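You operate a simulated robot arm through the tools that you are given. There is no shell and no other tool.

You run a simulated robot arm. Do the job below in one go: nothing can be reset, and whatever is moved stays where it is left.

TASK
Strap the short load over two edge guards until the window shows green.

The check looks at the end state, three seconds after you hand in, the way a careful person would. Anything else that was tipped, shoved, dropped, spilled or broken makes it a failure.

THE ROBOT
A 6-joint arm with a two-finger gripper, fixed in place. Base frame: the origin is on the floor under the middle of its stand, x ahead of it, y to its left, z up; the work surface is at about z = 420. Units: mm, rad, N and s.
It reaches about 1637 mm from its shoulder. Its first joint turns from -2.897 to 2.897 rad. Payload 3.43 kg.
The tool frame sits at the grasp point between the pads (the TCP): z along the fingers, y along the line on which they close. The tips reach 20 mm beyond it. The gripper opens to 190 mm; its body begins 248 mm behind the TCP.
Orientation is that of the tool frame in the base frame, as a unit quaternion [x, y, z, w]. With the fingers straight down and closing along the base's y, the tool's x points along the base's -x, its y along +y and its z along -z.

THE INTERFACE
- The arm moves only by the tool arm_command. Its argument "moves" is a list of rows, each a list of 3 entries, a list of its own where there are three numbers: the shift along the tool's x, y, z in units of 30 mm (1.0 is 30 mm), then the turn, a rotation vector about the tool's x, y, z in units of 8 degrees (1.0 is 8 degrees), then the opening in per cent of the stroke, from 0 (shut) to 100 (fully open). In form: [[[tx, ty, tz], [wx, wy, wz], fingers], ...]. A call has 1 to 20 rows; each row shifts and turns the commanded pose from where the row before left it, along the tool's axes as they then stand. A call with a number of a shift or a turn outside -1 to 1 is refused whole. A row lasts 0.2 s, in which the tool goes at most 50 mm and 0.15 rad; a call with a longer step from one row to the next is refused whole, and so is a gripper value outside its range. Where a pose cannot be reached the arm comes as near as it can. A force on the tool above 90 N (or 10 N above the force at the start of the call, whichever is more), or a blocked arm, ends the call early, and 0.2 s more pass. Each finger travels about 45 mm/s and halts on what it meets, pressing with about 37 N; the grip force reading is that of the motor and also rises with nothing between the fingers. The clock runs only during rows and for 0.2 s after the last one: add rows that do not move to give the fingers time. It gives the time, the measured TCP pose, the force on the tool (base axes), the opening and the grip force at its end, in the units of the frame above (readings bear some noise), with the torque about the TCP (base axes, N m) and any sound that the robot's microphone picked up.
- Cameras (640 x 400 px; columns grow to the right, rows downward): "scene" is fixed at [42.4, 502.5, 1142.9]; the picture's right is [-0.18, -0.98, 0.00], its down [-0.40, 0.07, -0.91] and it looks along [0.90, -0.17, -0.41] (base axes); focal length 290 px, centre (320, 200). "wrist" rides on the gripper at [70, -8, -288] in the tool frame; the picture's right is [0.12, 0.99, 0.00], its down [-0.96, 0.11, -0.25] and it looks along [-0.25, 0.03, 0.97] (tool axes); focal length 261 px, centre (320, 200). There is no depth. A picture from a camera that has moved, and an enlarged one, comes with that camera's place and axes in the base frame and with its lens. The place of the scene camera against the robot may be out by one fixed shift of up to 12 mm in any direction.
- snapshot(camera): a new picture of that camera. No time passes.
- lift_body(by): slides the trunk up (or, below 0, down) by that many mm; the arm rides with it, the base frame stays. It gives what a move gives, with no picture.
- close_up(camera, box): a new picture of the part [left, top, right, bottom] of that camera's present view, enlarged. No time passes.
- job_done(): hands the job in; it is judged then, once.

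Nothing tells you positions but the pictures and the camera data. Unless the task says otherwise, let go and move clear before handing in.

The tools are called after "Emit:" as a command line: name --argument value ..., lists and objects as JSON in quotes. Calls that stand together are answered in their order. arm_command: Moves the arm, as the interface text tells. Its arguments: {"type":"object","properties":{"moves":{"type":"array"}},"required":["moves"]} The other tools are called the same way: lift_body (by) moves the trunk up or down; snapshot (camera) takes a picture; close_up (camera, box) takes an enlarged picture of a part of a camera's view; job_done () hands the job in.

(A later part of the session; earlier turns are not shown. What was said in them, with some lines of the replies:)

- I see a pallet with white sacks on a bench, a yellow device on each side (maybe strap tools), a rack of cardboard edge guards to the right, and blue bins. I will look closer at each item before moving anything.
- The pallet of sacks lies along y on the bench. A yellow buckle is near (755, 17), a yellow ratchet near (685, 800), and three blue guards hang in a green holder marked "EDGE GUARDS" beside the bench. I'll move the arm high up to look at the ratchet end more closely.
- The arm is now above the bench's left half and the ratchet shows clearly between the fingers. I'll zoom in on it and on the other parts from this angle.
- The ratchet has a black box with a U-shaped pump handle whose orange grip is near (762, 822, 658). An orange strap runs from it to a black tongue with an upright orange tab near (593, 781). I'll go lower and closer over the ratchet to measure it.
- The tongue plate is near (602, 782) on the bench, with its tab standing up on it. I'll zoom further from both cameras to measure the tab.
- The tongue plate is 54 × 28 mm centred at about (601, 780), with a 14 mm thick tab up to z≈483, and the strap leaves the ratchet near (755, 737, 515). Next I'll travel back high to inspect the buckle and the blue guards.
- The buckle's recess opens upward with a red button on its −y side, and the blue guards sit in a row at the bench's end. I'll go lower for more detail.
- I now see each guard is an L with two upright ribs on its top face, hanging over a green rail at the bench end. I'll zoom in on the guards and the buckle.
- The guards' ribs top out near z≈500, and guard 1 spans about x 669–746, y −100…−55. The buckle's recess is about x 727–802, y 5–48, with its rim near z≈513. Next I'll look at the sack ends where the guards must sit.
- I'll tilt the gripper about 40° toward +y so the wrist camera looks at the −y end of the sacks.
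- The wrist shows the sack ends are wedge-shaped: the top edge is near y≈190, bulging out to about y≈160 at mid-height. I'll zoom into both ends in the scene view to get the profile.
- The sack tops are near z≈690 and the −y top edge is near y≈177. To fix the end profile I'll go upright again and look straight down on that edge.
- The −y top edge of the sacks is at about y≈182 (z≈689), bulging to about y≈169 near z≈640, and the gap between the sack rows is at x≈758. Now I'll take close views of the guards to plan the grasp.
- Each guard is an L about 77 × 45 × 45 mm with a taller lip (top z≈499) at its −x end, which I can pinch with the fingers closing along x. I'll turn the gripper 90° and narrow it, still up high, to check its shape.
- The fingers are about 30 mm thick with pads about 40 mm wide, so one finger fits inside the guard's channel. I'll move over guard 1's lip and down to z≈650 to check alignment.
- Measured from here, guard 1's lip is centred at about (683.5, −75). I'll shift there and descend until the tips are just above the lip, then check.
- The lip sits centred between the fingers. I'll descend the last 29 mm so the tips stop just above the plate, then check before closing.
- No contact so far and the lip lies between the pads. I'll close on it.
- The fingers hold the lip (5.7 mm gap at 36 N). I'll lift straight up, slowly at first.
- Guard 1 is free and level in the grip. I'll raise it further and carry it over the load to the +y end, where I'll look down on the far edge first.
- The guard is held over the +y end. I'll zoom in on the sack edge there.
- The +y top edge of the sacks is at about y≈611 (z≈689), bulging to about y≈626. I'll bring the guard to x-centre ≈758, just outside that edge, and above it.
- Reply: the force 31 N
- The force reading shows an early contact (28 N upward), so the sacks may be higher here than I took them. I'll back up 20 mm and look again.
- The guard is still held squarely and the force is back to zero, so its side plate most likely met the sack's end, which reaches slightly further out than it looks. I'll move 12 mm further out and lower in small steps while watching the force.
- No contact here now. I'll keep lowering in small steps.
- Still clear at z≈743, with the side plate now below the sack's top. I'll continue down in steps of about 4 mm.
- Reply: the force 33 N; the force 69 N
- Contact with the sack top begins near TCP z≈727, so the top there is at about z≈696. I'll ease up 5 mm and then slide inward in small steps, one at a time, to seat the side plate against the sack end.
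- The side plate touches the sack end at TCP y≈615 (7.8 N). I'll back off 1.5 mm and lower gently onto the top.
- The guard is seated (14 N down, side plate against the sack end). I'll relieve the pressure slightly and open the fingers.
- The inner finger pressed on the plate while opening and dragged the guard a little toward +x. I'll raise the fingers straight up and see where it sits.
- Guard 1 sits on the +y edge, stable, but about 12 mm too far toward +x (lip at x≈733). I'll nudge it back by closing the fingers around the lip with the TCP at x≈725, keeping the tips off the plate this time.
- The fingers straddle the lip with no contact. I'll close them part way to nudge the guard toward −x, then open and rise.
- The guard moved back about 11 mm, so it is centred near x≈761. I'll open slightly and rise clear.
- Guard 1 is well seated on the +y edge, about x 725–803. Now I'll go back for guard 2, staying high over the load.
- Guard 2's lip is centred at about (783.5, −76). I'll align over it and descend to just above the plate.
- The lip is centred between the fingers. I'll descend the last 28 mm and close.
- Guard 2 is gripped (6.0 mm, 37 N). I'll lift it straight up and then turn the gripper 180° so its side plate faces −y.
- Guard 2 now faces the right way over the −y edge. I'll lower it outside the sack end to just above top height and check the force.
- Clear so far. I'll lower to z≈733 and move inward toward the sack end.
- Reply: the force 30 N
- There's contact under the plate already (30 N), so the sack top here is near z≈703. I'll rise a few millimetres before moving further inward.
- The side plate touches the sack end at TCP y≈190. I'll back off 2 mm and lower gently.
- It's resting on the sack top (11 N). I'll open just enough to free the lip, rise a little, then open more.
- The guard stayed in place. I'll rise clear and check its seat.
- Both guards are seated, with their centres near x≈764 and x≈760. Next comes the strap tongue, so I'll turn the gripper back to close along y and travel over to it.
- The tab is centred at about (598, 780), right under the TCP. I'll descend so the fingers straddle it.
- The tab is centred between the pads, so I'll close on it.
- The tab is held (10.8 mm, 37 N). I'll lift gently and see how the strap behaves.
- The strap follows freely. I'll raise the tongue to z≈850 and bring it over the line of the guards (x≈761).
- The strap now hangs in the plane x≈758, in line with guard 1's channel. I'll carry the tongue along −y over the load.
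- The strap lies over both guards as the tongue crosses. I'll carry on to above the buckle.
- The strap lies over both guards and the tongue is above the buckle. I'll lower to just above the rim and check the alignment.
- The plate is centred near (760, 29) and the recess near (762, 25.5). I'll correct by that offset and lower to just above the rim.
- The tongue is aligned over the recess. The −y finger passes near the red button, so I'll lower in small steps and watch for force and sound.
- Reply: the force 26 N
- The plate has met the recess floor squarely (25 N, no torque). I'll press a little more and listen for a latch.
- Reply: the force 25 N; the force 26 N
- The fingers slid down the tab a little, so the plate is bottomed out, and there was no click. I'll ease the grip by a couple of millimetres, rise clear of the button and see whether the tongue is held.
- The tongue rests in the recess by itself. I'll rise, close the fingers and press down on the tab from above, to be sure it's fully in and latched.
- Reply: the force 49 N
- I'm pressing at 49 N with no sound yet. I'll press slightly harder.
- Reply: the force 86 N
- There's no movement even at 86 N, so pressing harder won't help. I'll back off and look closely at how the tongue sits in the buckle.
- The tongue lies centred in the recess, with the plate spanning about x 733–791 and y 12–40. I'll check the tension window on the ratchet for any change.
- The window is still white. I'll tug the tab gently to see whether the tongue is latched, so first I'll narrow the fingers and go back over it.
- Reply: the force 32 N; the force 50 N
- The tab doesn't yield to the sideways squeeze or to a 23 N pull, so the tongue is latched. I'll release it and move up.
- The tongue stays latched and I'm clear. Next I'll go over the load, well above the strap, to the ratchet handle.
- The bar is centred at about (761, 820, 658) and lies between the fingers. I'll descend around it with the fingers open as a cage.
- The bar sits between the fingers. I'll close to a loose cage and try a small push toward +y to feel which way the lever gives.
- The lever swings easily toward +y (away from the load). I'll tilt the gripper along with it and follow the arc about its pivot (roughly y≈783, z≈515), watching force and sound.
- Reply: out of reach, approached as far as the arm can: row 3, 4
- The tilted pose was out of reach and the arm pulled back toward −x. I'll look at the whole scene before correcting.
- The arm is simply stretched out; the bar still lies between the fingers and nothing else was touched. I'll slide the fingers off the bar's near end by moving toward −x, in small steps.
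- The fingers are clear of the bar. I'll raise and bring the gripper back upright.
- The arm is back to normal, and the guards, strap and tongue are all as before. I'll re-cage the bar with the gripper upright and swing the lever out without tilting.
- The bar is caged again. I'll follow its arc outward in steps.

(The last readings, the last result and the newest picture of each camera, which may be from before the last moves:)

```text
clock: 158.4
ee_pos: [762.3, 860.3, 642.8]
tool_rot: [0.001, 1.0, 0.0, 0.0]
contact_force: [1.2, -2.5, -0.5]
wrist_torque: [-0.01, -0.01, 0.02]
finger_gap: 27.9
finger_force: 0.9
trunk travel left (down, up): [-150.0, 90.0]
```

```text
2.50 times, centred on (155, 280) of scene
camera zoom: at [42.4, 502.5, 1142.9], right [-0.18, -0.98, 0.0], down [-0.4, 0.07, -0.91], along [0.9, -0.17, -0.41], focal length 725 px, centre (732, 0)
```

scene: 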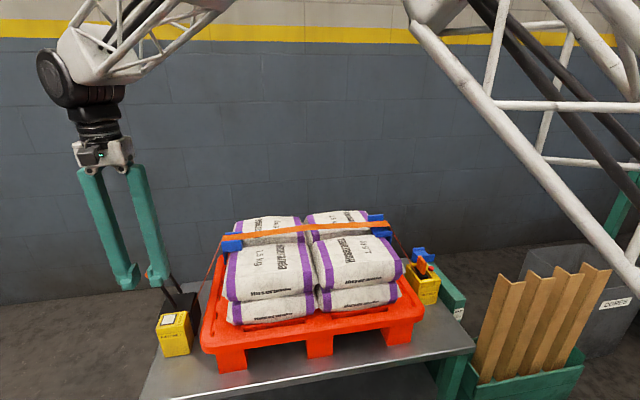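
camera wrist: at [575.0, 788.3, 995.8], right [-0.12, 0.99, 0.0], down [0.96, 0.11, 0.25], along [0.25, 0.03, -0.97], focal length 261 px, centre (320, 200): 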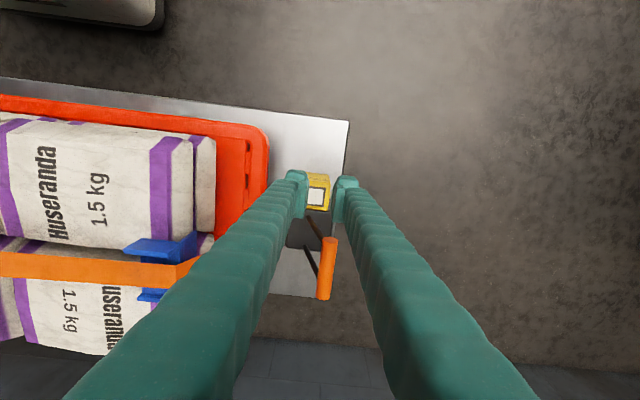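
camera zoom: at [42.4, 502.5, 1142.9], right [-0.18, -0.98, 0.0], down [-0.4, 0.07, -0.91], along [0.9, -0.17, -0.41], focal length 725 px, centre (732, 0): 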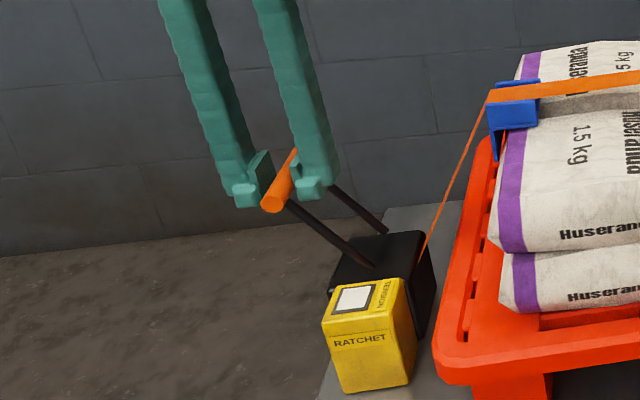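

Emit:
arm_command --moves '[[[0, 0.367, 0.233], [0, 0, 0], 14], [[0, 0.333, 0.267], [0, 0, 0], 14], [[0, 0.323, 0.277], [0, 0, 0], 14], [[0, 0, 0], [0, 0, 0], 14]]'

Emit:
close_up --camera "scene" --box '[80, 200, 230, 360]'

Emit:
close_up --camera "wrist" --box '[240, 80, 400, 230]'

```text
clock: 159.4
ee_pos: [763.8, 889.3, 619.0]
tool_rot: [-0.001, 1.0, -0.001, 0.0]
contact_force: [-1.5, -5.5, -0.6]
wrist_torque: [0.03, 0.03, -0.01]
finger_gap: 29.6
finger_force: 2.3
trunk travel left (down, up): [-150.0, 90.0]
```

```text
2.50 times, centred on (155, 280) of scene
camera zoom: at [42.4, 502.5, 1142.9], right [-0.18, -0.98, 0.0], down [-0.4, 0.07, -0.91], along [0.9, -0.17, -0.41], focal length 725 px, centre (732, 0)
```

zoom: 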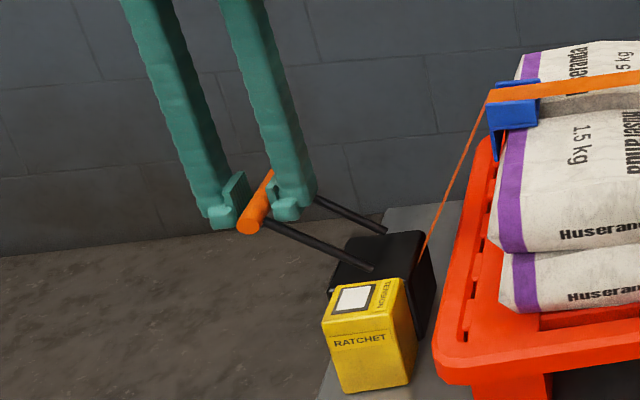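

```text
2.67 times, centred on (320, 155) of wrist
camera zoom: at [692.1, 881.9, 904.4], right [-0.12, 0.99, 0.0], down [0.96, 0.11, 0.25], along [0.25, 0.03, -0.97], focal length 695 px, centre (320, 320)
```

zoom: 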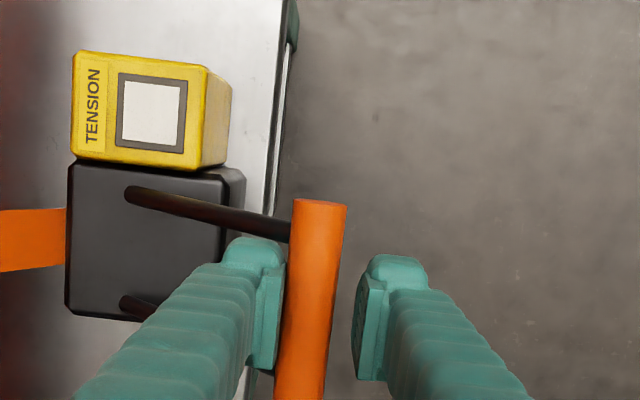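

Emit:
arm_command --moves '[[[0, 0.307, 0.3], [0, 0, 0], 14], [[0, 0.25, 0.333], [0, 0, 0], 14], [[0, 0, 0], [0, 0, 0], 14]]'

Emit:
close_up --camera "scene" --box '[80, 200, 230, 360]'

```text
clock: 160.2
ee_pos: [762.5, 907.0, 599.8]
tool_rot: [0.001, 1.0, 0.0, 0.001]
contact_force: [-0.2, -7.7, 0.0]
wrist_torque: [-0.05, 0.03, 0.1]
finger_gap: 31.1
finger_force: 4.1
trunk travel left (down, up): [-150.0, 90.0]
```

```text
2.50 times, centred on (155, 280) of scene
camera zoom: at [42.4, 502.5, 1142.9], right [-0.18, -0.98, 0.0], down [-0.4, 0.07, -0.91], along [0.9, -0.17, -0.41], focal length 725 px, centre (732, 0)
```

zoom: 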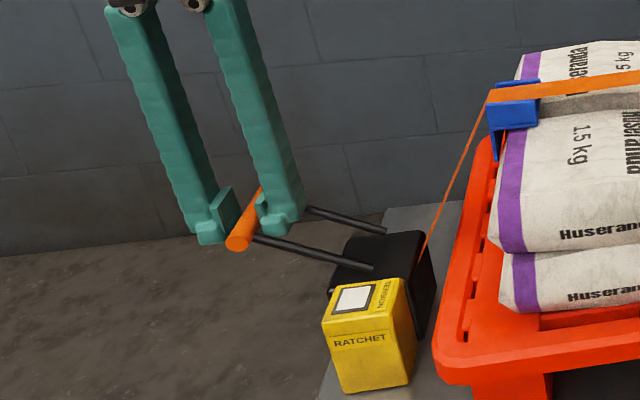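

Only a spring-like 8 N so far and no click. I'll close on the bar so that I can also draw it downward, and continue along the arc.

Emit:
arm_command --moves '[[[0, 0, 0], [0, 0, 0], 8], [[0, 0, 0], [0, 0, 0], 4], [[0, 0, 0], [0, 0, 0], 4], [[0, 0.17, 0.33], [0, 0, 0], 4], [[0, 0.17, 0.33], [0, 0, 0], 4], [[0, 0, 0], [0, 0, 0], 4]]'

Emit:
close_up --camera "scene" --box '[80, 200, 230, 360]'

```text
clock: 161.6
ee_pos: [762.8, 917.2, 580.1]
tool_rot: [0.001, 1.0, -0.001, -0.001]
contact_force: [-1.3, -41.1, -10.8]
wrist_torque: [-0.04, -0.07, 0.49]
finger_gap: 31.0
finger_force: 20.6
trunk travel left (down, up): [-150.0, 90.0]
```

```text
2.50 times, centred on (155, 280) of scene
camera zoom: at [42.4, 502.5, 1142.9], right [-0.18, -0.98, 0.0], down [-0.4, 0.07, -0.91], along [0.9, -0.17, -0.41], focal length 725 px, centre (732, 0)
```

zoom: 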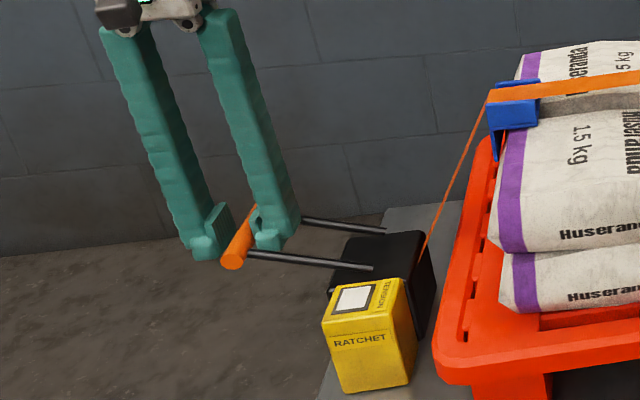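

The push is now mostly along the lever (41 N), so my arc radius is a bit too large; the pivot is nearer y≈787, z≈530 with R≈135. I'll ease back 5 mm so the fingers can close properly on the bar.

Emit:
arm_command --moves '[[[0, -0.17, 0.05], [0, 0, 0], 4], [[0, 0, 0], [0, 0, 0], 2], [[0, 0, 0], [0, 0, 0], 2]]'

Emit:
close_up --camera "wrist" --box '[220, 80, 400, 230]'

```text
clock: 162.4
ee_pos: [760.8, 913.2, 577.2]
tool_rot: [0.001, 1.0, -0.002, -0.001]
contact_force: [-7.8, -30.4, -6.9]
wrist_torque: [-0.06, -0.13, 0.22]
finger_gap: 21.0
finger_force: 14.9
trunk travel left (down, up): [-150.0, 90.0]
```

```text
2.67 times, centred on (310, 155) of wrist
camera zoom: at [690.8, 904.3, 864.2], right [-0.12, 0.99, 0.0], down [0.96, 0.12, 0.25], along [0.24, 0.03, -0.97], focal length 695 px, centre (347, 320)
```

zoom: 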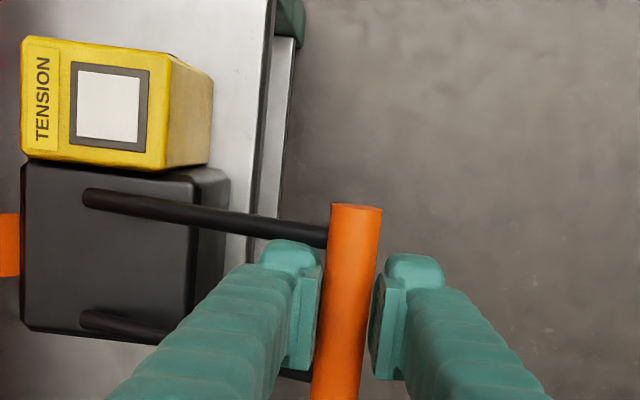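

Emit:
arm_command --moves '[[[0, -0.05, 0.2], [0, 0, 0], 2], [[0, 0, 0], [0, 0, 0], 2], [[0, 0, 0], [0, 0, 0], 2]]'

Emit:
close_up --camera "scene" --box '[80, 200, 230, 360]'

```text
clock: 163.2
ee_pos: [762.9, 911.3, 575.0]
tool_rot: [0.0, 1.0, 0.001, 0.0]
contact_force: [-0.2, -20.9, 10.0]
wrist_torque: [-0.02, 0.19, -0.06]
finger_gap: 17.6
finger_force: 42.6
trunk travel left (down, up): [-150.0, 90.0]
```

```text
2.50 times, centred on (155, 280) of scene
camera zoom: at [42.4, 502.5, 1142.9], right [-0.18, -0.98, 0.0], down [-0.4, 0.07, -0.91], along [0.9, -0.17, -0.41], focal length 725 px, centre (732, 0)
```

zoom: 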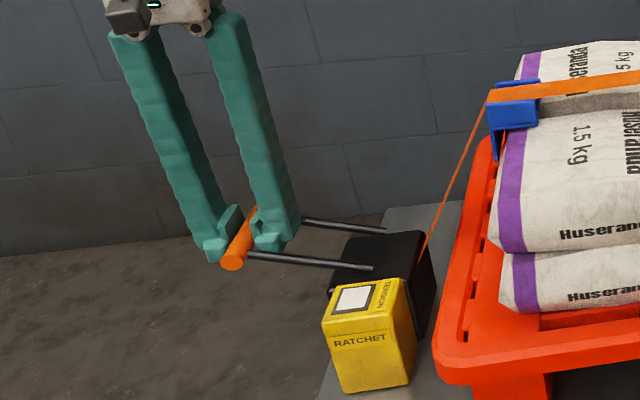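

The lever now resists more (about 16 N along its path). I'll push on a little further to see whether it's the end of travel.

Emit:
arm_command --moves '[[[0, 0.03, 0.2], [0, 0, 0], 2], [[0, 0, 0], [0, 0, 0], 2], [[0, 0, 0], [0, 0, 0], 2]]'

```text
clock: 164.0
ee_pos: [762.9, 911.1, 569.2]
tool_rot: [0.001, 1.0, 0.001, 0.001]
contact_force: [7.1, -28.2, 30.7]
wrist_torque: [0.03, 0.02, 0.09]
finger_gap: 17.7
finger_force: 44.5
trunk travel left (down, up): [-150.0, 90.0]
```

That seems to be the end of the stroke (31 N down with little movement). I'll loosen to a cage and bring the lever back up to see whether the ratchet responds.

Emit:
arm_command --moves '[[[0, 0, -0.15], [0, 0, 0], 8], [[0, 0, -0.1], [0, 0, 0], 14], [[0, -0.23, -0.68], [0, 0, 0], 14], [[0, -0.467, -0.667], [0, 0, 0], 14], [[0, -0.533, -0.533], [0, 0, 0], 14], [[0, -0.65, -0.467], [0, 0, 0], 14], [[0, -0.717, -0.333], [0, 0, 0], 14], [[0, -0.47, -0.1], [0, 0, 0], 14], [[0, 0, 0], [0, 0, 0], 14]]'

Emit:
close_up --camera "scene" --box '[80, 200, 230, 360]'

Emit:
close_up --camera "wrist" --box '[240, 80, 400, 230]'

```text
clock: 166.0
ee_pos: [763.1, 819.0, 658.3]
tool_rot: [-0.001, 1.0, 0.0, 0.0]
contact_force: [-0.4, -0.5, 0.3]
wrist_torque: [0.05, -0.05, 0.01]
finger_gap: 26.5
finger_force: 0.0
trunk travel left (down, up): [-150.0, 90.0]
```

```text
2.50 times, centred on (155, 280) of scene
camera zoom: at [42.4, 502.5, 1142.9], right [-0.18, -0.98, 0.0], down [-0.4, 0.07, -0.91], along [0.9, -0.17, -0.41], focal length 725 px, centre (732, 0)
```

zoom: 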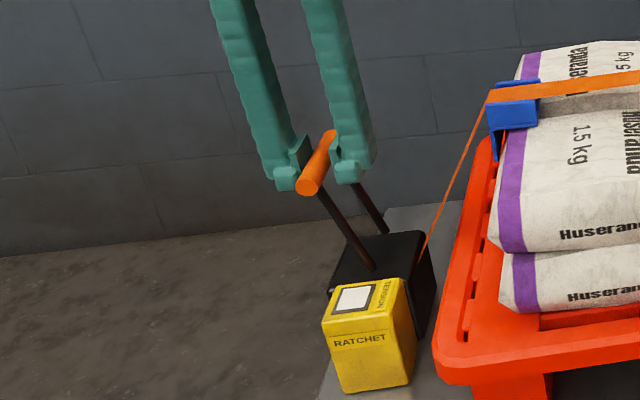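

```text
2.67 times, centred on (320, 155) of wrist
camera zoom: at [693.0, 810.6, 943.6], right [-0.12, 0.99, 0.0], down [0.96, 0.12, 0.25], along [0.25, 0.03, -0.97], focal length 695 px, centre (320, 320)
```

zoom: 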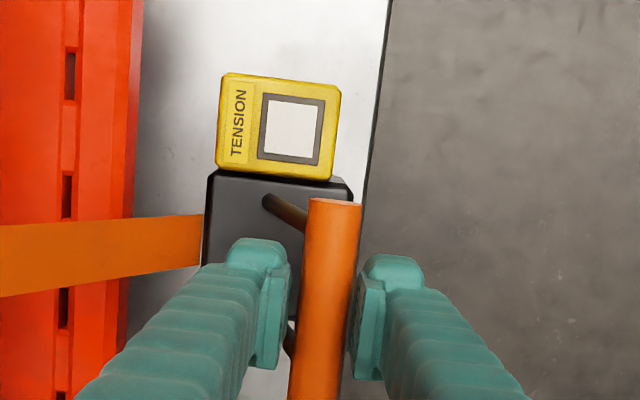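

The lever followed back up, but the window is still white after one stroke. I'll do another full stroke, pressing to the end stop and then returning, and watch the window.

Emit:
arm_command --moves '[[[0, 0.933, 0.197], [0, 0, 0], 14], [[0, 0.68, 0.393], [0, 0, 0], 14], [[0, 0.603, 0.503], [0, 0, 0], 14], [[0, 0.503, 0.603], [0, 0, 0], 14], [[0, 0.28, 0.68], [0, 0, 0], 14], [[0, 0, 0], [0, 0, 0], 8], [[0, 0, 0], [0, 0, 0], 2], [[0, 0, 0.3], [0, 0, 0], 2], [[0, 0, 0.3], [0, 0, 0], 2], [[0, 0, 0], [0, 0, 0], 2]]'

Emit:
close_up --camera "wrist" --box '[220, 80, 400, 230]'

Emit:
close_up --camera "scene" --box '[80, 200, 230, 360]'

```text
clock: 168.2
ee_pos: [762.2, 911.5, 573.4]
tool_rot: [0.0, 1.0, 0.002, 0.002]
contact_force: [6.2, -10.1, 30.3]
wrist_torque: [0.01, 0.26, -0.06]
finger_gap: 17.3
finger_force: 44.8
trunk travel left (down, up): [-150.0, 90.0]
```

```text
2.67 times, centred on (310, 155) of wrist
camera zoom: at [690.8, 902.1, 859.2], right [-0.12, 0.99, 0.0], down [0.96, 0.11, 0.25], along [0.25, 0.03, -0.97], focal length 695 px, centre (347, 320)
```

zoom: 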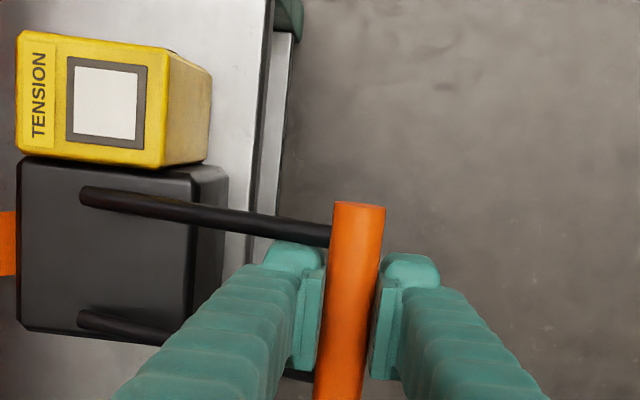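

```text
2.50 times, centred on (155, 280) of scene
camera zoom: at [42.4, 502.5, 1142.9], right [-0.18, -0.98, 0.0], down [-0.4, 0.07, -0.91], along [0.9, -0.17, -0.41], focal length 725 px, centre (732, 0)
```

zoom: 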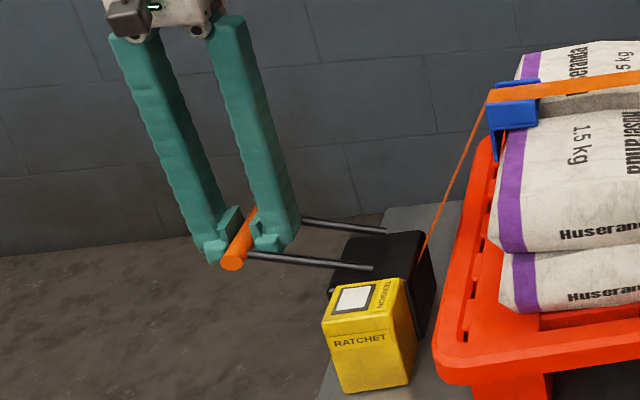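

The lever is at the same end stop. I'll return it and check the window again; several strokes may be needed.

Emit:
arm_command --moves '[[[0, 0, -0.2], [0, 0, 0], 8], [[0, 0, -0.1], [0, 0, 0], 14], [[0, -0.25, -0.5], [0, 0, 0], 14], [[0, -0.467, -0.667], [0, 0, 0], 14], [[0, -0.533, -0.533], [0, 0, 0], 14], [[0, -0.65, -0.467], [0, 0, 0], 14], [[0, -0.717, -0.333], [0, 0, 0], 14], [[0, -0.55, -0.1], [0, 0, 0], 14], [[0, 0, 0], [0, 0, 0], 14], [[0, 0, 0], [0, 0, 0], 14]]'

Emit:
close_up --camera "wrist" --box '[240, 80, 400, 230]'

Emit:
snapshot --camera "scene"

```text
clock: 170.4
ee_pos: [763.2, 815.4, 655.6]
tool_rot: [0.0, 1.0, 0.0, 0.001]
contact_force: [-0.5, 0.3, 0.6]
wrist_torque: [0.02, -0.04, -0.02]
finger_gap: 27.2
finger_force: 0.4
trunk travel left (down, up): [-150.0, 90.0]
```

```text
2.67 times, centred on (320, 155) of wrist
camera zoom: at [691.1, 807.3, 941.2], right [-0.12, 0.99, 0.0], down [0.96, 0.12, 0.25], along [0.25, 0.03, -0.97], focal length 695 px, centre (320, 320)
```

zoom: 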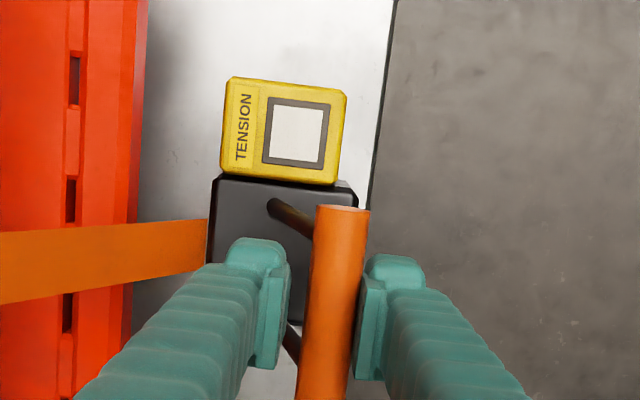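

```text
taken
```

scene: 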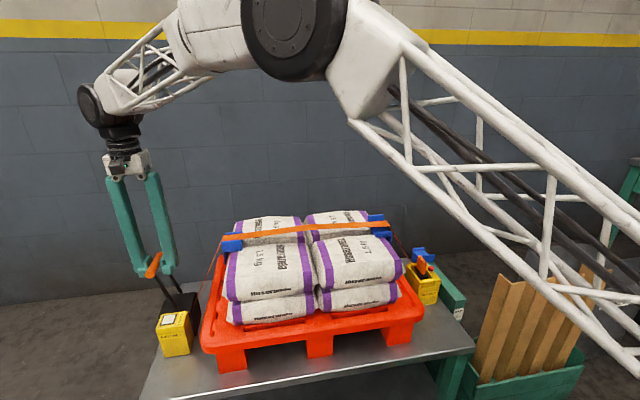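

The window is still white. I'll gently test whether the lever also moves toward the load from its rest position.

Emit:
arm_command --moves '[[[0, -0.2, 0], [0, 0, 0], 14], [[0, 0, 0], [0, 0, 0], 14], [[0, 0, 0], [0, 0, 0], 14]]'

```text
clock: 171.2
ee_pos: [760.9, 810.3, 655.8]
tool_rot: [0.0, 1.0, 0.0, 0.0]
contact_force: [-1.2, 18.4, 1.4]
wrist_torque: [-0.06, -0.12, 0.03]
finger_gap: 36.8
finger_force: 8.6
trunk travel left (down, up): [-150.0, 90.0]
```

The lever is at a hard stop on that side, so its stroke runs from about 15° to 70° outward. I'll repeat full strokes and check the window after each.

Emit:
arm_command --moves '[[[0, 0.25, 0.07], [0, 0, 0], 14], [[0, 0.933, 0.197], [0, 0, 0], 14], [[0, 0.68, 0.393], [0, 0, 0], 14], [[0, 0.603, 0.503], [0, 0, 0], 14], [[0, 0.503, 0.603], [0, 0, 0], 14], [[0, 0.28, 0.68], [0, 0, 0], 14], [[0, 0, 0], [0, 0, 0], 8], [[0, 0, 0], [0, 0, 0], 2], [[0, 0, 0.3], [0, 0, 0], 2], [[0, 0, 0.3], [0, 0, 0], 2], [[0, 0, 0], [0, 0, 0], 2], [[0, 0, -0.2], [0, 0, 0], 8], [[0, 0, -0.1], [0, 0, 0], 14], [[0, -0.25, -0.5], [0, 0, 0], 14], [[0, -0.467, -0.667], [0, 0, 0], 14], [[0, -0.533, -0.533], [0, 0, 0], 14], [[0, -0.65, -0.467], [0, 0, 0], 14], [[0, -0.717, -0.333], [0, 0, 0], 14], [[0, -0.38, -0.15], [0, 0, 0], 14], [[0, 0, 0], [0, 0, 0], 14]]'

Emit:
close_up --camera "wrist" --box '[240, 80, 400, 230]'

Emit:
close_up --camera "scene" --box '[130, 190, 450, 370]'

```text
clock: 174.8
ee_pos: [758.6, 855.7, 616.4]
tool_rot: [-0.001, 1.0, -0.009, -0.004]
contact_force: [22.8, -21.4, -43.9]
wrist_torque: [1.44, 0.33, 0.51]
finger_gap: 37.3
finger_force: 9.8
trunk travel left (down, up): [-150.0, 90.0]
stopped in row 17: the force on the tool passed its limit at 100 N (the readings are from after the stop); the commanded pose is now the measured one
```

```text
2.67 times, centred on (320, 155) of wrist
camera zoom: at [691.3, 852.0, 903.7], right [-0.12, 0.99, -0.02], down [0.96, 0.12, 0.24], along [0.24, 0.01, -0.97], focal length 695 px, centre (320, 320)
```

zoom: 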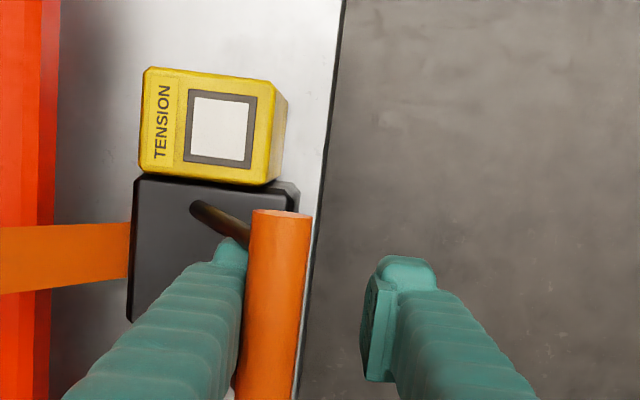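

```text
2.00 times, centred on (290, 280) of scene
camera zoom: at [42.4, 502.5, 1142.9], right [-0.18, -0.98, 0.0], down [-0.4, 0.07, -0.91], along [0.9, -0.17, -0.41], focal length 580 px, centre (380, 40)
```

zoom: 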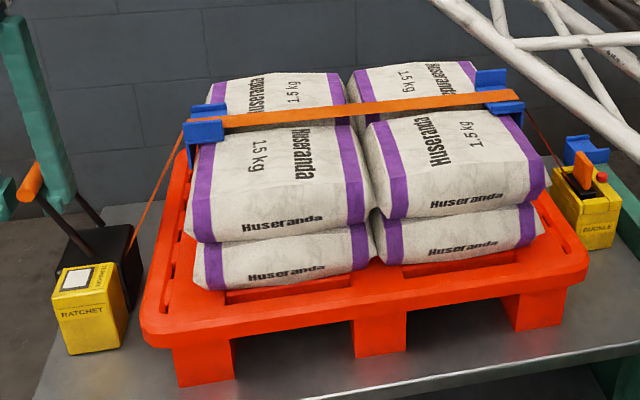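

The call stopped at 100 N: the bar slipped above the pads on the return and the rising pads hooked under it. Nothing has shifted. I'll open the fingers to free it.

Emit:
arm_command --moves '[[[0, 0, 0.1], [0, 0, 0], 24], [[-0.08, 0, 0.1], [0, 0, 0], 30], [[0, 0, 0], [0, 0, 0], 36], [[0, 0, 0], [0, 0, 0], 40], [[0, 0, 0], [0, 0, 0], 40]]'

Emit:
close_up --camera "wrist" --box '[240, 80, 400, 230]'

Emit:
close_up --camera "scene" --box '[80, 200, 230, 360]'

```text
clock: 176.0
ee_pos: [760.7, 858.2, 619.0]
tool_rot: [-0.001, 1.0, -0.004, -0.002]
contact_force: [0.4, -1.7, -0.1]
wrist_torque: [0.03, 0.05, 0.01]
finger_gap: 76.9
finger_force: 0.6
trunk travel left (down, up): [-150.0, 90.0]
```

```text
2.67 times, centred on (320, 155) of wrist
camera zoom: at [691.3, 852.6, 905.9], right [-0.12, 0.99, -0.01], down [0.96, 0.12, 0.24], along [0.24, 0.02, -0.97], focal length 695 px, centre (320, 320)
```

zoom: 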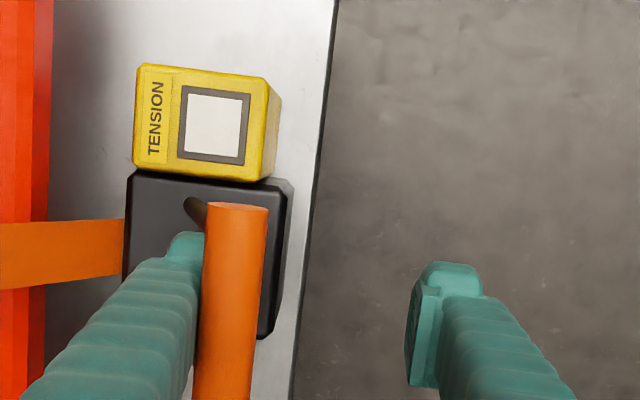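

```text
2.50 times, centred on (155, 280) of scene
camera zoom: at [42.4, 502.5, 1142.9], right [-0.18, -0.98, 0.0], down [-0.4, 0.07, -0.91], along [0.9, -0.17, -0.41], focal length 725 px, centre (732, 0)
```

zoom: 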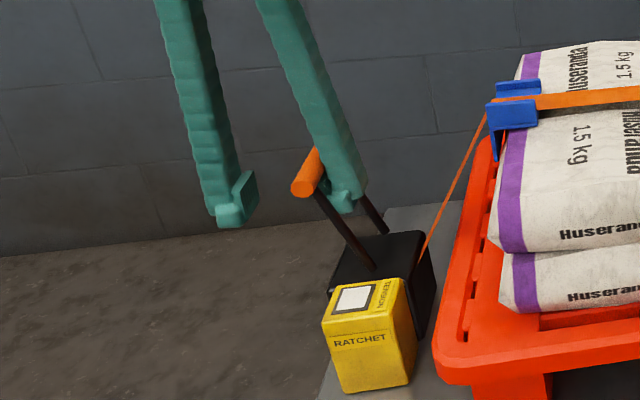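

It's free now. Guard 1 and the strap look slightly different, so I'll check them closely.

Emit:
close_up --camera "scene" --box '[210, 200, 310, 290]'

Emit:
close_up --camera "scene" --box '[340, 200, 450, 310]'

Emit:
snapshot --camera "wrist"

```text
4.44 times, centred on (260, 245) of scene
camera zoom: at [42.4, 502.5, 1142.9], right [-0.18, -0.98, 0.0], down [-0.4, 0.07, -0.91], along [0.9, -0.17, -0.41], focal length 1289 px, centre (587, 0)
```

zoom: 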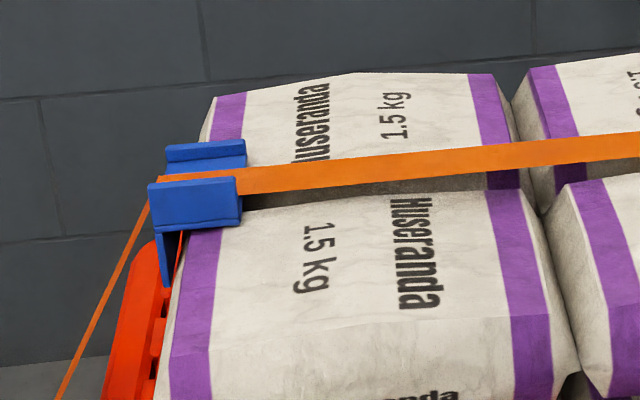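

```text
3.64 times, centred on (395, 255) of scene
camera zoom: at [42.4, 502.5, 1142.9], right [-0.18, -0.98, 0.0], down [-0.4, 0.07, -0.91], along [0.9, -0.17, -0.41], focal length 1054 px, centre (47, 0)
```

zoom: 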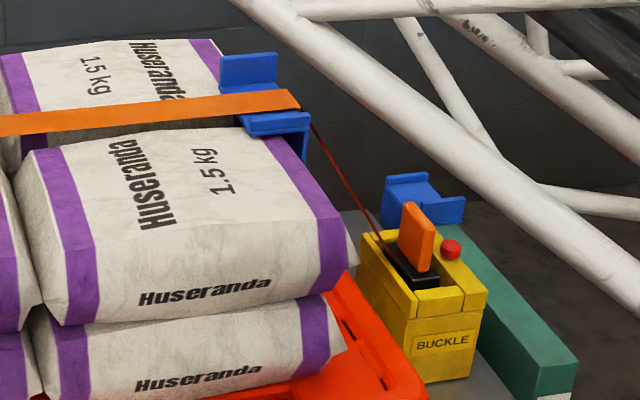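

```text
taken
camera wrist: at [691.3, 852.6, 905.9], right [-0.12, 0.99, -0.01], down [0.96, 0.12, 0.24], along [0.24, 0.02, -0.97], focal length 261 px, centre (320, 200)
```

wrist: 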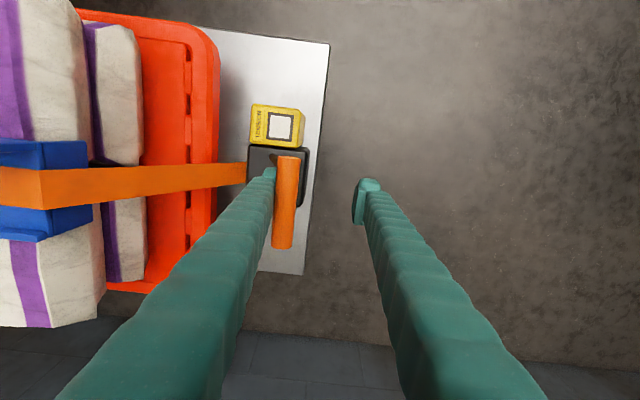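

Good news: the strap is now drawn snug into both guard channels, so the strokes do take up slack. I'll leave the bar, close the fingers, and from now on push it simply from its −y side, since its spring brings it back.

Emit:
arm_command --moves '[[[-0.05, -0.6, 0], [0, 0, 0], 40], [[0, -0.6, 0], [0, 0, 0], 40], [[0, 0, -0.6], [0, 0, 0], 40], [[0, 0, -1], [0, 0, 0], 40], [[0, 0, -1], [0, 0, 0], 40], [[0, 0, -1], [0, 0, 0], 30], [[0, 0, -1], [0, 0, 0], 15], [[0, 0, 0], [0, 0, 0], 0], [[0, 0, 0], [0, 0, 0], 0], [[0, 0, 0], [0, 0, 0], 0]]'

Emit:
close_up --camera "wrist" --box '[220, 60, 420, 230]'

Emit:
close_up --camera "scene" --box '[80, 150, 260, 360]'

```text
clock: 178.2
ee_pos: [762.5, 822.6, 758.5]
tool_rot: [-0.002, 1.0, -0.004, -0.003]
contact_force: [-0.5, 0.3, 0.2]
wrist_torque: [0.01, 0.01, 0.01]
finger_gap: 0.3
finger_force: 25.4
trunk travel left (down, up): [-150.0, 90.0]
```

```text
2.35 times, centred on (320, 145) of wrist
camera zoom: at [693.5, 818.1, 1044.2], right [-0.12, 0.99, -0.01], down [0.96, 0.12, 0.24], along [0.24, 0.02, -0.97], focal length 613 px, centre (320, 329)
```

zoom: 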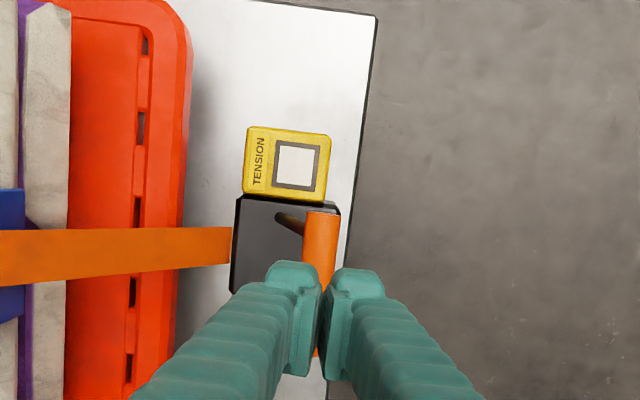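

```text
1.90 times, centred on (170, 255) of scene
camera zoom: at [42.4, 502.5, 1142.9], right [-0.18, -0.98, 0.0], down [-0.4, 0.07, -0.91], along [0.9, -0.17, -0.41], focal length 552 px, centre (606, 95)
```

zoom: 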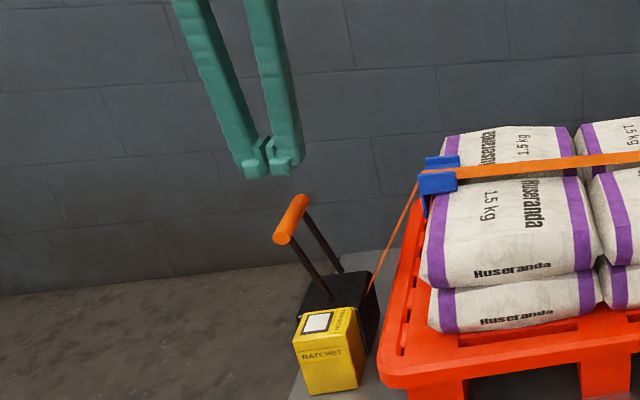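

The lever is back at rest and the fingers are closed above it. I'll move to its −y side and descend between the rods, keeping clear of the strap.

Emit:
arm_command --moves '[[[0, -1, 0], [0, 0, 0], 0], [[0, -1, 0], [0, 0, 0], 0], [[0, 0, 1], [0, 0, 0], 0], [[0, 0, 1], [0, 0, 0], 0], [[0, 0, 1], [0, 0, 0], 0], [[0, 0, 0.7], [0, 0, 0], 0], [[0, 0, 0], [0, 0, 0], 0]]'

Emit:
close_up --camera "wrist" --box '[220, 60, 420, 230]'

Emit:
close_up --camera "scene" --box '[100, 180, 260, 360]'

```text
clock: 179.8
ee_pos: [762.2, 761.3, 643.9]
tool_rot: [-0.002, 1.0, -0.005, -0.002]
contact_force: [-1.1, 0.3, 0.4]
wrist_torque: [0.03, -0.02, -0.01]
finger_gap: 0.0
finger_force: 34.7
trunk travel left (down, up): [-150.0, 90.0]
```

```text
2.35 times, centred on (320, 145) of wrist
camera zoom: at [692.8, 756.3, 930.8], right [-0.12, 0.99, -0.01], down [0.96, 0.12, 0.24], along [0.24, 0.02, -0.97], focal length 613 px, centre (320, 329)
```

zoom: 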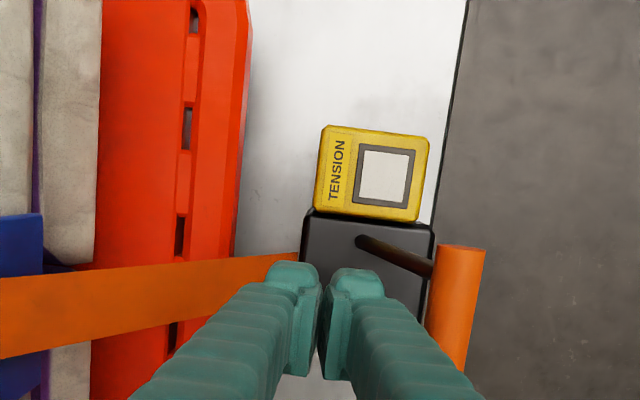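

```text
2.22 times, centred on (180, 270) of scene
camera zoom: at [42.4, 502.5, 1142.9], right [-0.18, -0.98, 0.0], down [-0.4, 0.07, -0.91], along [0.9, -0.17, -0.41], focal length 644 px, centre (631, 44)
```

zoom: 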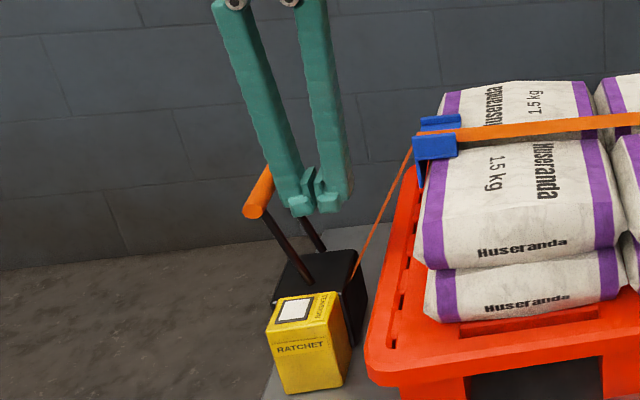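

Emit:
arm_command --moves '[[[0, -0.1, 0.8], [0, 0, 0], 0], [[0, 0, 0.8], [0, 0, 0], 0], [[0, 0, 0.6], [0, 0, 0], 0], [[0, 0, 0], [0, 0, 0], 0]]'

Emit:
close_up --camera "scene" --box '[100, 200, 260, 360]'

```text
clock: 180.8
ee_pos: [761.4, 758.0, 580.7]
tool_rot: [-0.002, 1.0, -0.004, -0.003]
contact_force: [-0.1, -1.0, -0.6]
wrist_torque: [0.0, 0.0, 0.0]
finger_gap: 0.0
finger_force: 34.4
trunk travel left (down, up): [-150.0, 90.0]
```

```text
2.50 times, centred on (180, 280) of scene
camera zoom: at [42.4, 502.5, 1142.9], right [-0.18, -0.98, 0.0], down [-0.4, 0.07, -0.91], along [0.9, -0.17, -0.41], focal length 725 px, centre (670, 0)
```

zoom: 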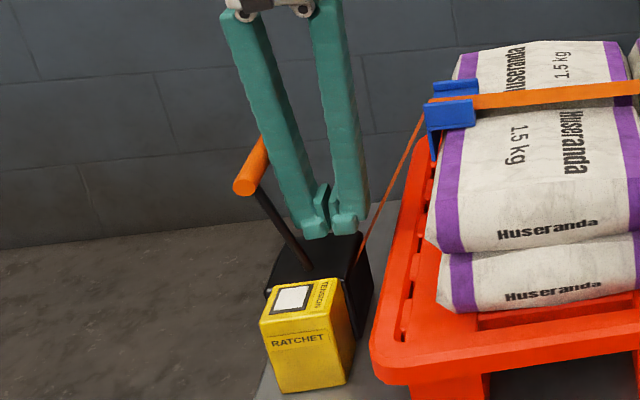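

The fingers are in place with no contact. I'll push the bar outward along +y.

Emit:
arm_command --moves '[[[0, 0.7, 0], [0, 0, 0], 0], [[0, 0.7, 0], [0, 0, 0], 0], [[0, 0.7, 0], [0, 0, 0], 0], [[0, 0.6, 0], [0, 0, 0], 0], [[0, 0, 0], [0, 0, 0], 0]]'

Emit:
close_up --camera "scene" --box '[80, 200, 240, 360]'

```text
clock: 182.0
ee_pos: [760.5, 839.9, 579.7]
tool_rot: [-0.001, 1.0, -0.005, -0.003]
contact_force: [2.7, -7.3, -2.8]
wrist_torque: [0.23, 0.13, -0.13]
finger_gap: 0.0
finger_force: 34.6
trunk travel left (down, up): [-150.0, 90.0]
```

```text
2.50 times, centred on (160, 280) of scene
camera zoom: at [42.4, 502.5, 1142.9], right [-0.18, -0.98, 0.0], down [-0.4, 0.07, -0.91], along [0.9, -0.17, -0.41], focal length 725 px, centre (720, 0)
```

zoom: 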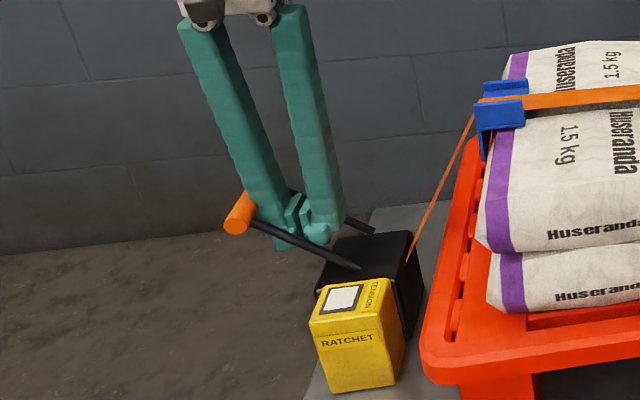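

Emit:
arm_command --moves '[[[0, 0.5, 0], [0, 0, 0], 0], [[0, 0.4, 0], [0, 0, 0], 0], [[0, 0.2, 0], [0, 0, 0], 0], [[0, 0, 0], [0, 0, 0], 0]]'

Emit:
close_up --camera "scene" --box '[80, 200, 240, 360]'

```text
clock: 182.9
ee_pos: [757.1, 867.2, 571.5]
tool_rot: [-0.003, 1.0, -0.015, -0.007]
contact_force: [12.4, -40.6, -13.3]
wrist_torque: [-0.06, 0.16, -0.68]
finger_gap: 0.0
finger_force: 34.5
trunk travel left (down, up): [-150.0, 90.0]
stopped in row 4: the force on the tool passed its limit at 94 N (the readings are from after the stop); the commanded pose is now the measured one
```

```text
2.50 times, centred on (160, 280) of scene
camera zoom: at [42.4, 502.5, 1142.9], right [-0.18, -0.98, 0.0], down [-0.4, 0.07, -0.91], along [0.9, -0.17, -0.41], focal length 725 px, centre (720, 0)
```

zoom: 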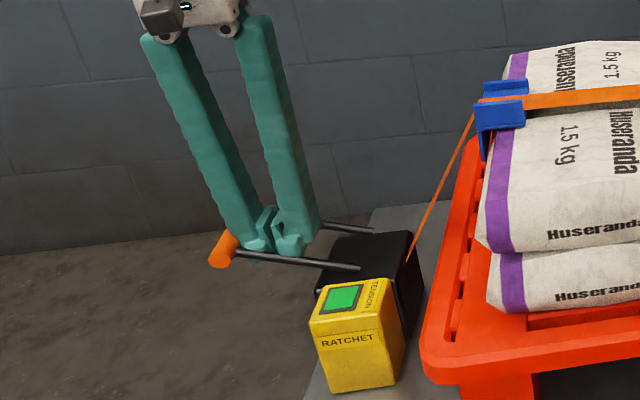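

The window shows green now, so I stop pumping. I'll let the lever come back gently by retreating toward −y, with no further stroke.

Emit:
arm_command --moves '[[[-0.1, -0.3, 0], [0, 0, 0], 0], [[0, -0.4, 0], [0, 0, 0], 0], [[0, -0.5, 0], [0, 0, 0], 0], [[0, -0.6, 0], [0, 0, 0], 0], [[0, -0.6, 0], [0, 0, 0], 0], [[0, -0.6, 0], [0, 0, 0], 0], [[0, -0.6, 0], [0, 0, 0], 0], [[0, 0, 0], [0, 0, 0], 0]]'

Emit:
close_up --camera "scene" --box '[80, 200, 240, 360]'

Emit:
snapshot --camera "wrist"

```text
clock: 184.7
ee_pos: [759.4, 763.8, 576.8]
tool_rot: [-0.004, 1.0, -0.012, -0.006]
contact_force: [-0.2, -0.3, 0.4]
wrist_torque: [0.02, 0.01, -0.01]
finger_gap: 0.2
finger_force: 34.5
trunk travel left (down, up): [-150.0, 90.0]
```

```text
2.50 times, centred on (160, 280) of scene
camera zoom: at [42.4, 502.5, 1142.9], right [-0.18, -0.98, 0.0], down [-0.4, 0.07, -0.91], along [0.9, -0.17, -0.41], focal length 725 px, centre (720, 0)
```

zoom: 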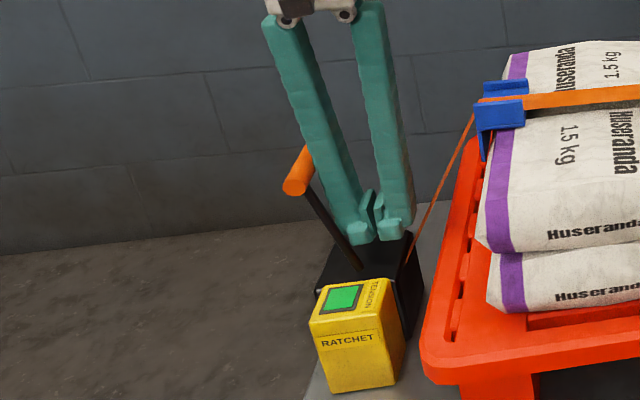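

```text
taken
camera wrist: at [692.1, 761.0, 863.2], right [-0.13, 0.99, -0.02], down [0.96, 0.13, 0.23], along [0.23, 0.01, -0.97], focal length 261 px, centre (320, 200)
```

wrist: 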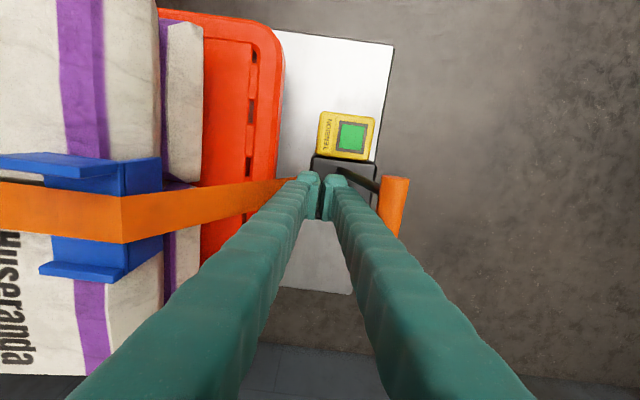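

Green holds and the lever is back at rest. I'll rise straight up and clear, then check everything.

Emit:
arm_command --moves '[[[-0.08, -0.1, 0], [0, 0, 0], 0], [[0, 0, -0.5], [0, 0, 0], 0], [[0, 0, -1], [0, 0, 0], 0], [[0, 0, -1], [0, 0, 0], 0], [[0, 0, -1], [0, 0, 0], 0], [[0, 0, -1], [0, 0, 0], 0], [[0, 0, -1], [0, 0, 0], 0], [[0, 0, -1], [0, 0, 0], 0], [[0, 0, -1], [0, 0, 0], 0], [[0, 0, -1], [0, 0, 0], 0], [[0, 0, -1], [0, 0, 0], 0], [[0, 0, -1], [0, 0, 0], 0], [[0.5, 0, -1], [0, 0, 0], 0], [[0.5, 0, 0], [0, 0, 0], 0], [[0, 0, 0], [0, 0, 0], 0]]'

Emit:
snapshot --camera "scene"

Emit:
snapshot --camera "wrist"

Emit:
close_up --camera "scene" --box '[140, 190, 300, 360]'

Emit:
close_up --camera "scene" --box '[300, 190, 480, 330]'

```text
clock: 187.9
ee_pos: [735.4, 767.9, 922.5]
tool_rot: [-0.004, 1.0, -0.011, -0.006]
contact_force: [-0.3, -0.5, -0.4]
wrist_torque: [-0.01, 0.0, -0.03]
finger_gap: 0.0
finger_force: 33.9
trunk travel left (down, up): [-150.0, 90.0]
```

```text
taken
```

scene: 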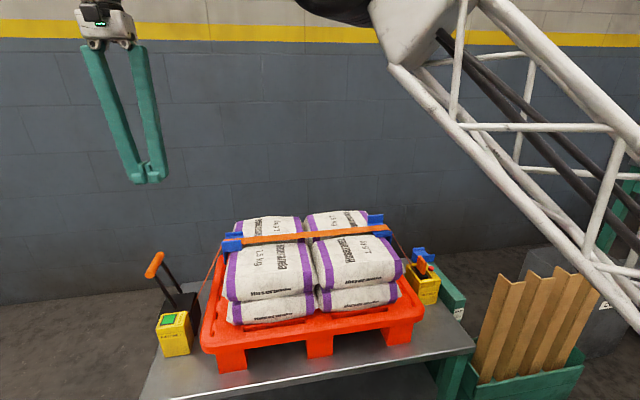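

```text
taken
camera wrist: at [668.8, 766.0, 1209.2], right [-0.13, 0.99, -0.02], down [0.96, 0.13, 0.23], along [0.23, 0.01, -0.97], focal length 261 px, centre (320, 200)
```

wrist: 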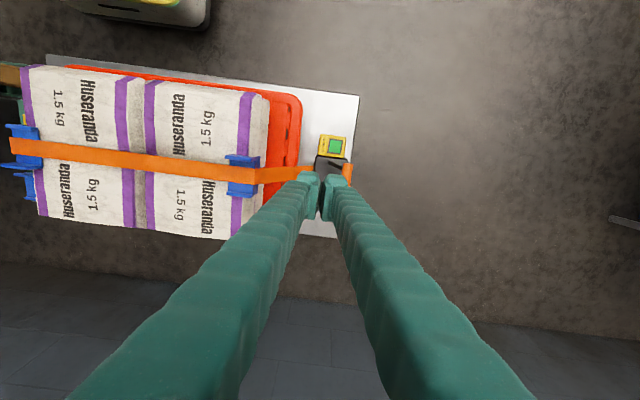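

```text
2.35 times, centred on (220, 275) of scene
camera zoom: at [42.4, 502.5, 1142.9], right [-0.18, -0.98, 0.0], down [-0.4, 0.07, -0.91], along [0.9, -0.17, -0.41], focal length 682 px, centre (555, 24)
```

zoom: 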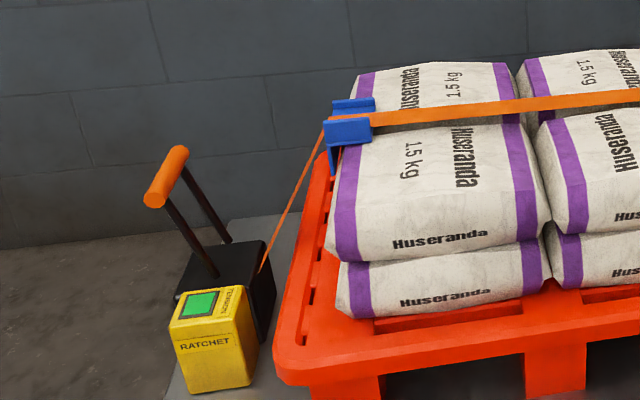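

```text
2.86 times, centred on (390, 260) of scene
camera zoom: at [42.4, 502.5, 1142.9], right [-0.18, -0.98, 0.0], down [-0.4, 0.07, -0.91], along [0.9, -0.17, -0.41], focal length 828 px, centre (120, 29)
```

zoom: 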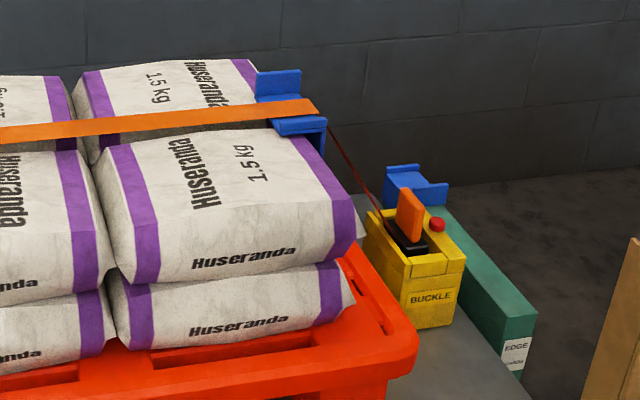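

The window stays green. The strap runs through both guards' channels, the tongue is locked in the buckle, and the lever is at rest. The third guard, the boards and the sacks are undisturbed, and the gripper is well clear, so I'm handing in.

Emit:
job_done

```text
The job is handed in.
```

The load is strapped over two blue edge guards, and the tension window shows green. I've handed the job in.

- **Guards:** one sits on the +y top edge and one on the −y top edge of the sacks. The strap lies in both channels, and the third guard is still in its rack.
- **Tongue:** it stays locked in the buckle. A 23 N pull did not move it.
- **Ratchet:** the window turned green on the fourth stroke. I stopped there and let the lever return to rest, and green held.

The force limit stopped the arm twice while I worked the lever, once with the bar caught on the finger pads and once at the lever's end stop. Once, a pose out of reach made the arm pull back about 50 mm. Nothing was tipped, dropped or shoved that I could see in the final pictures, and the gripper is well clear.
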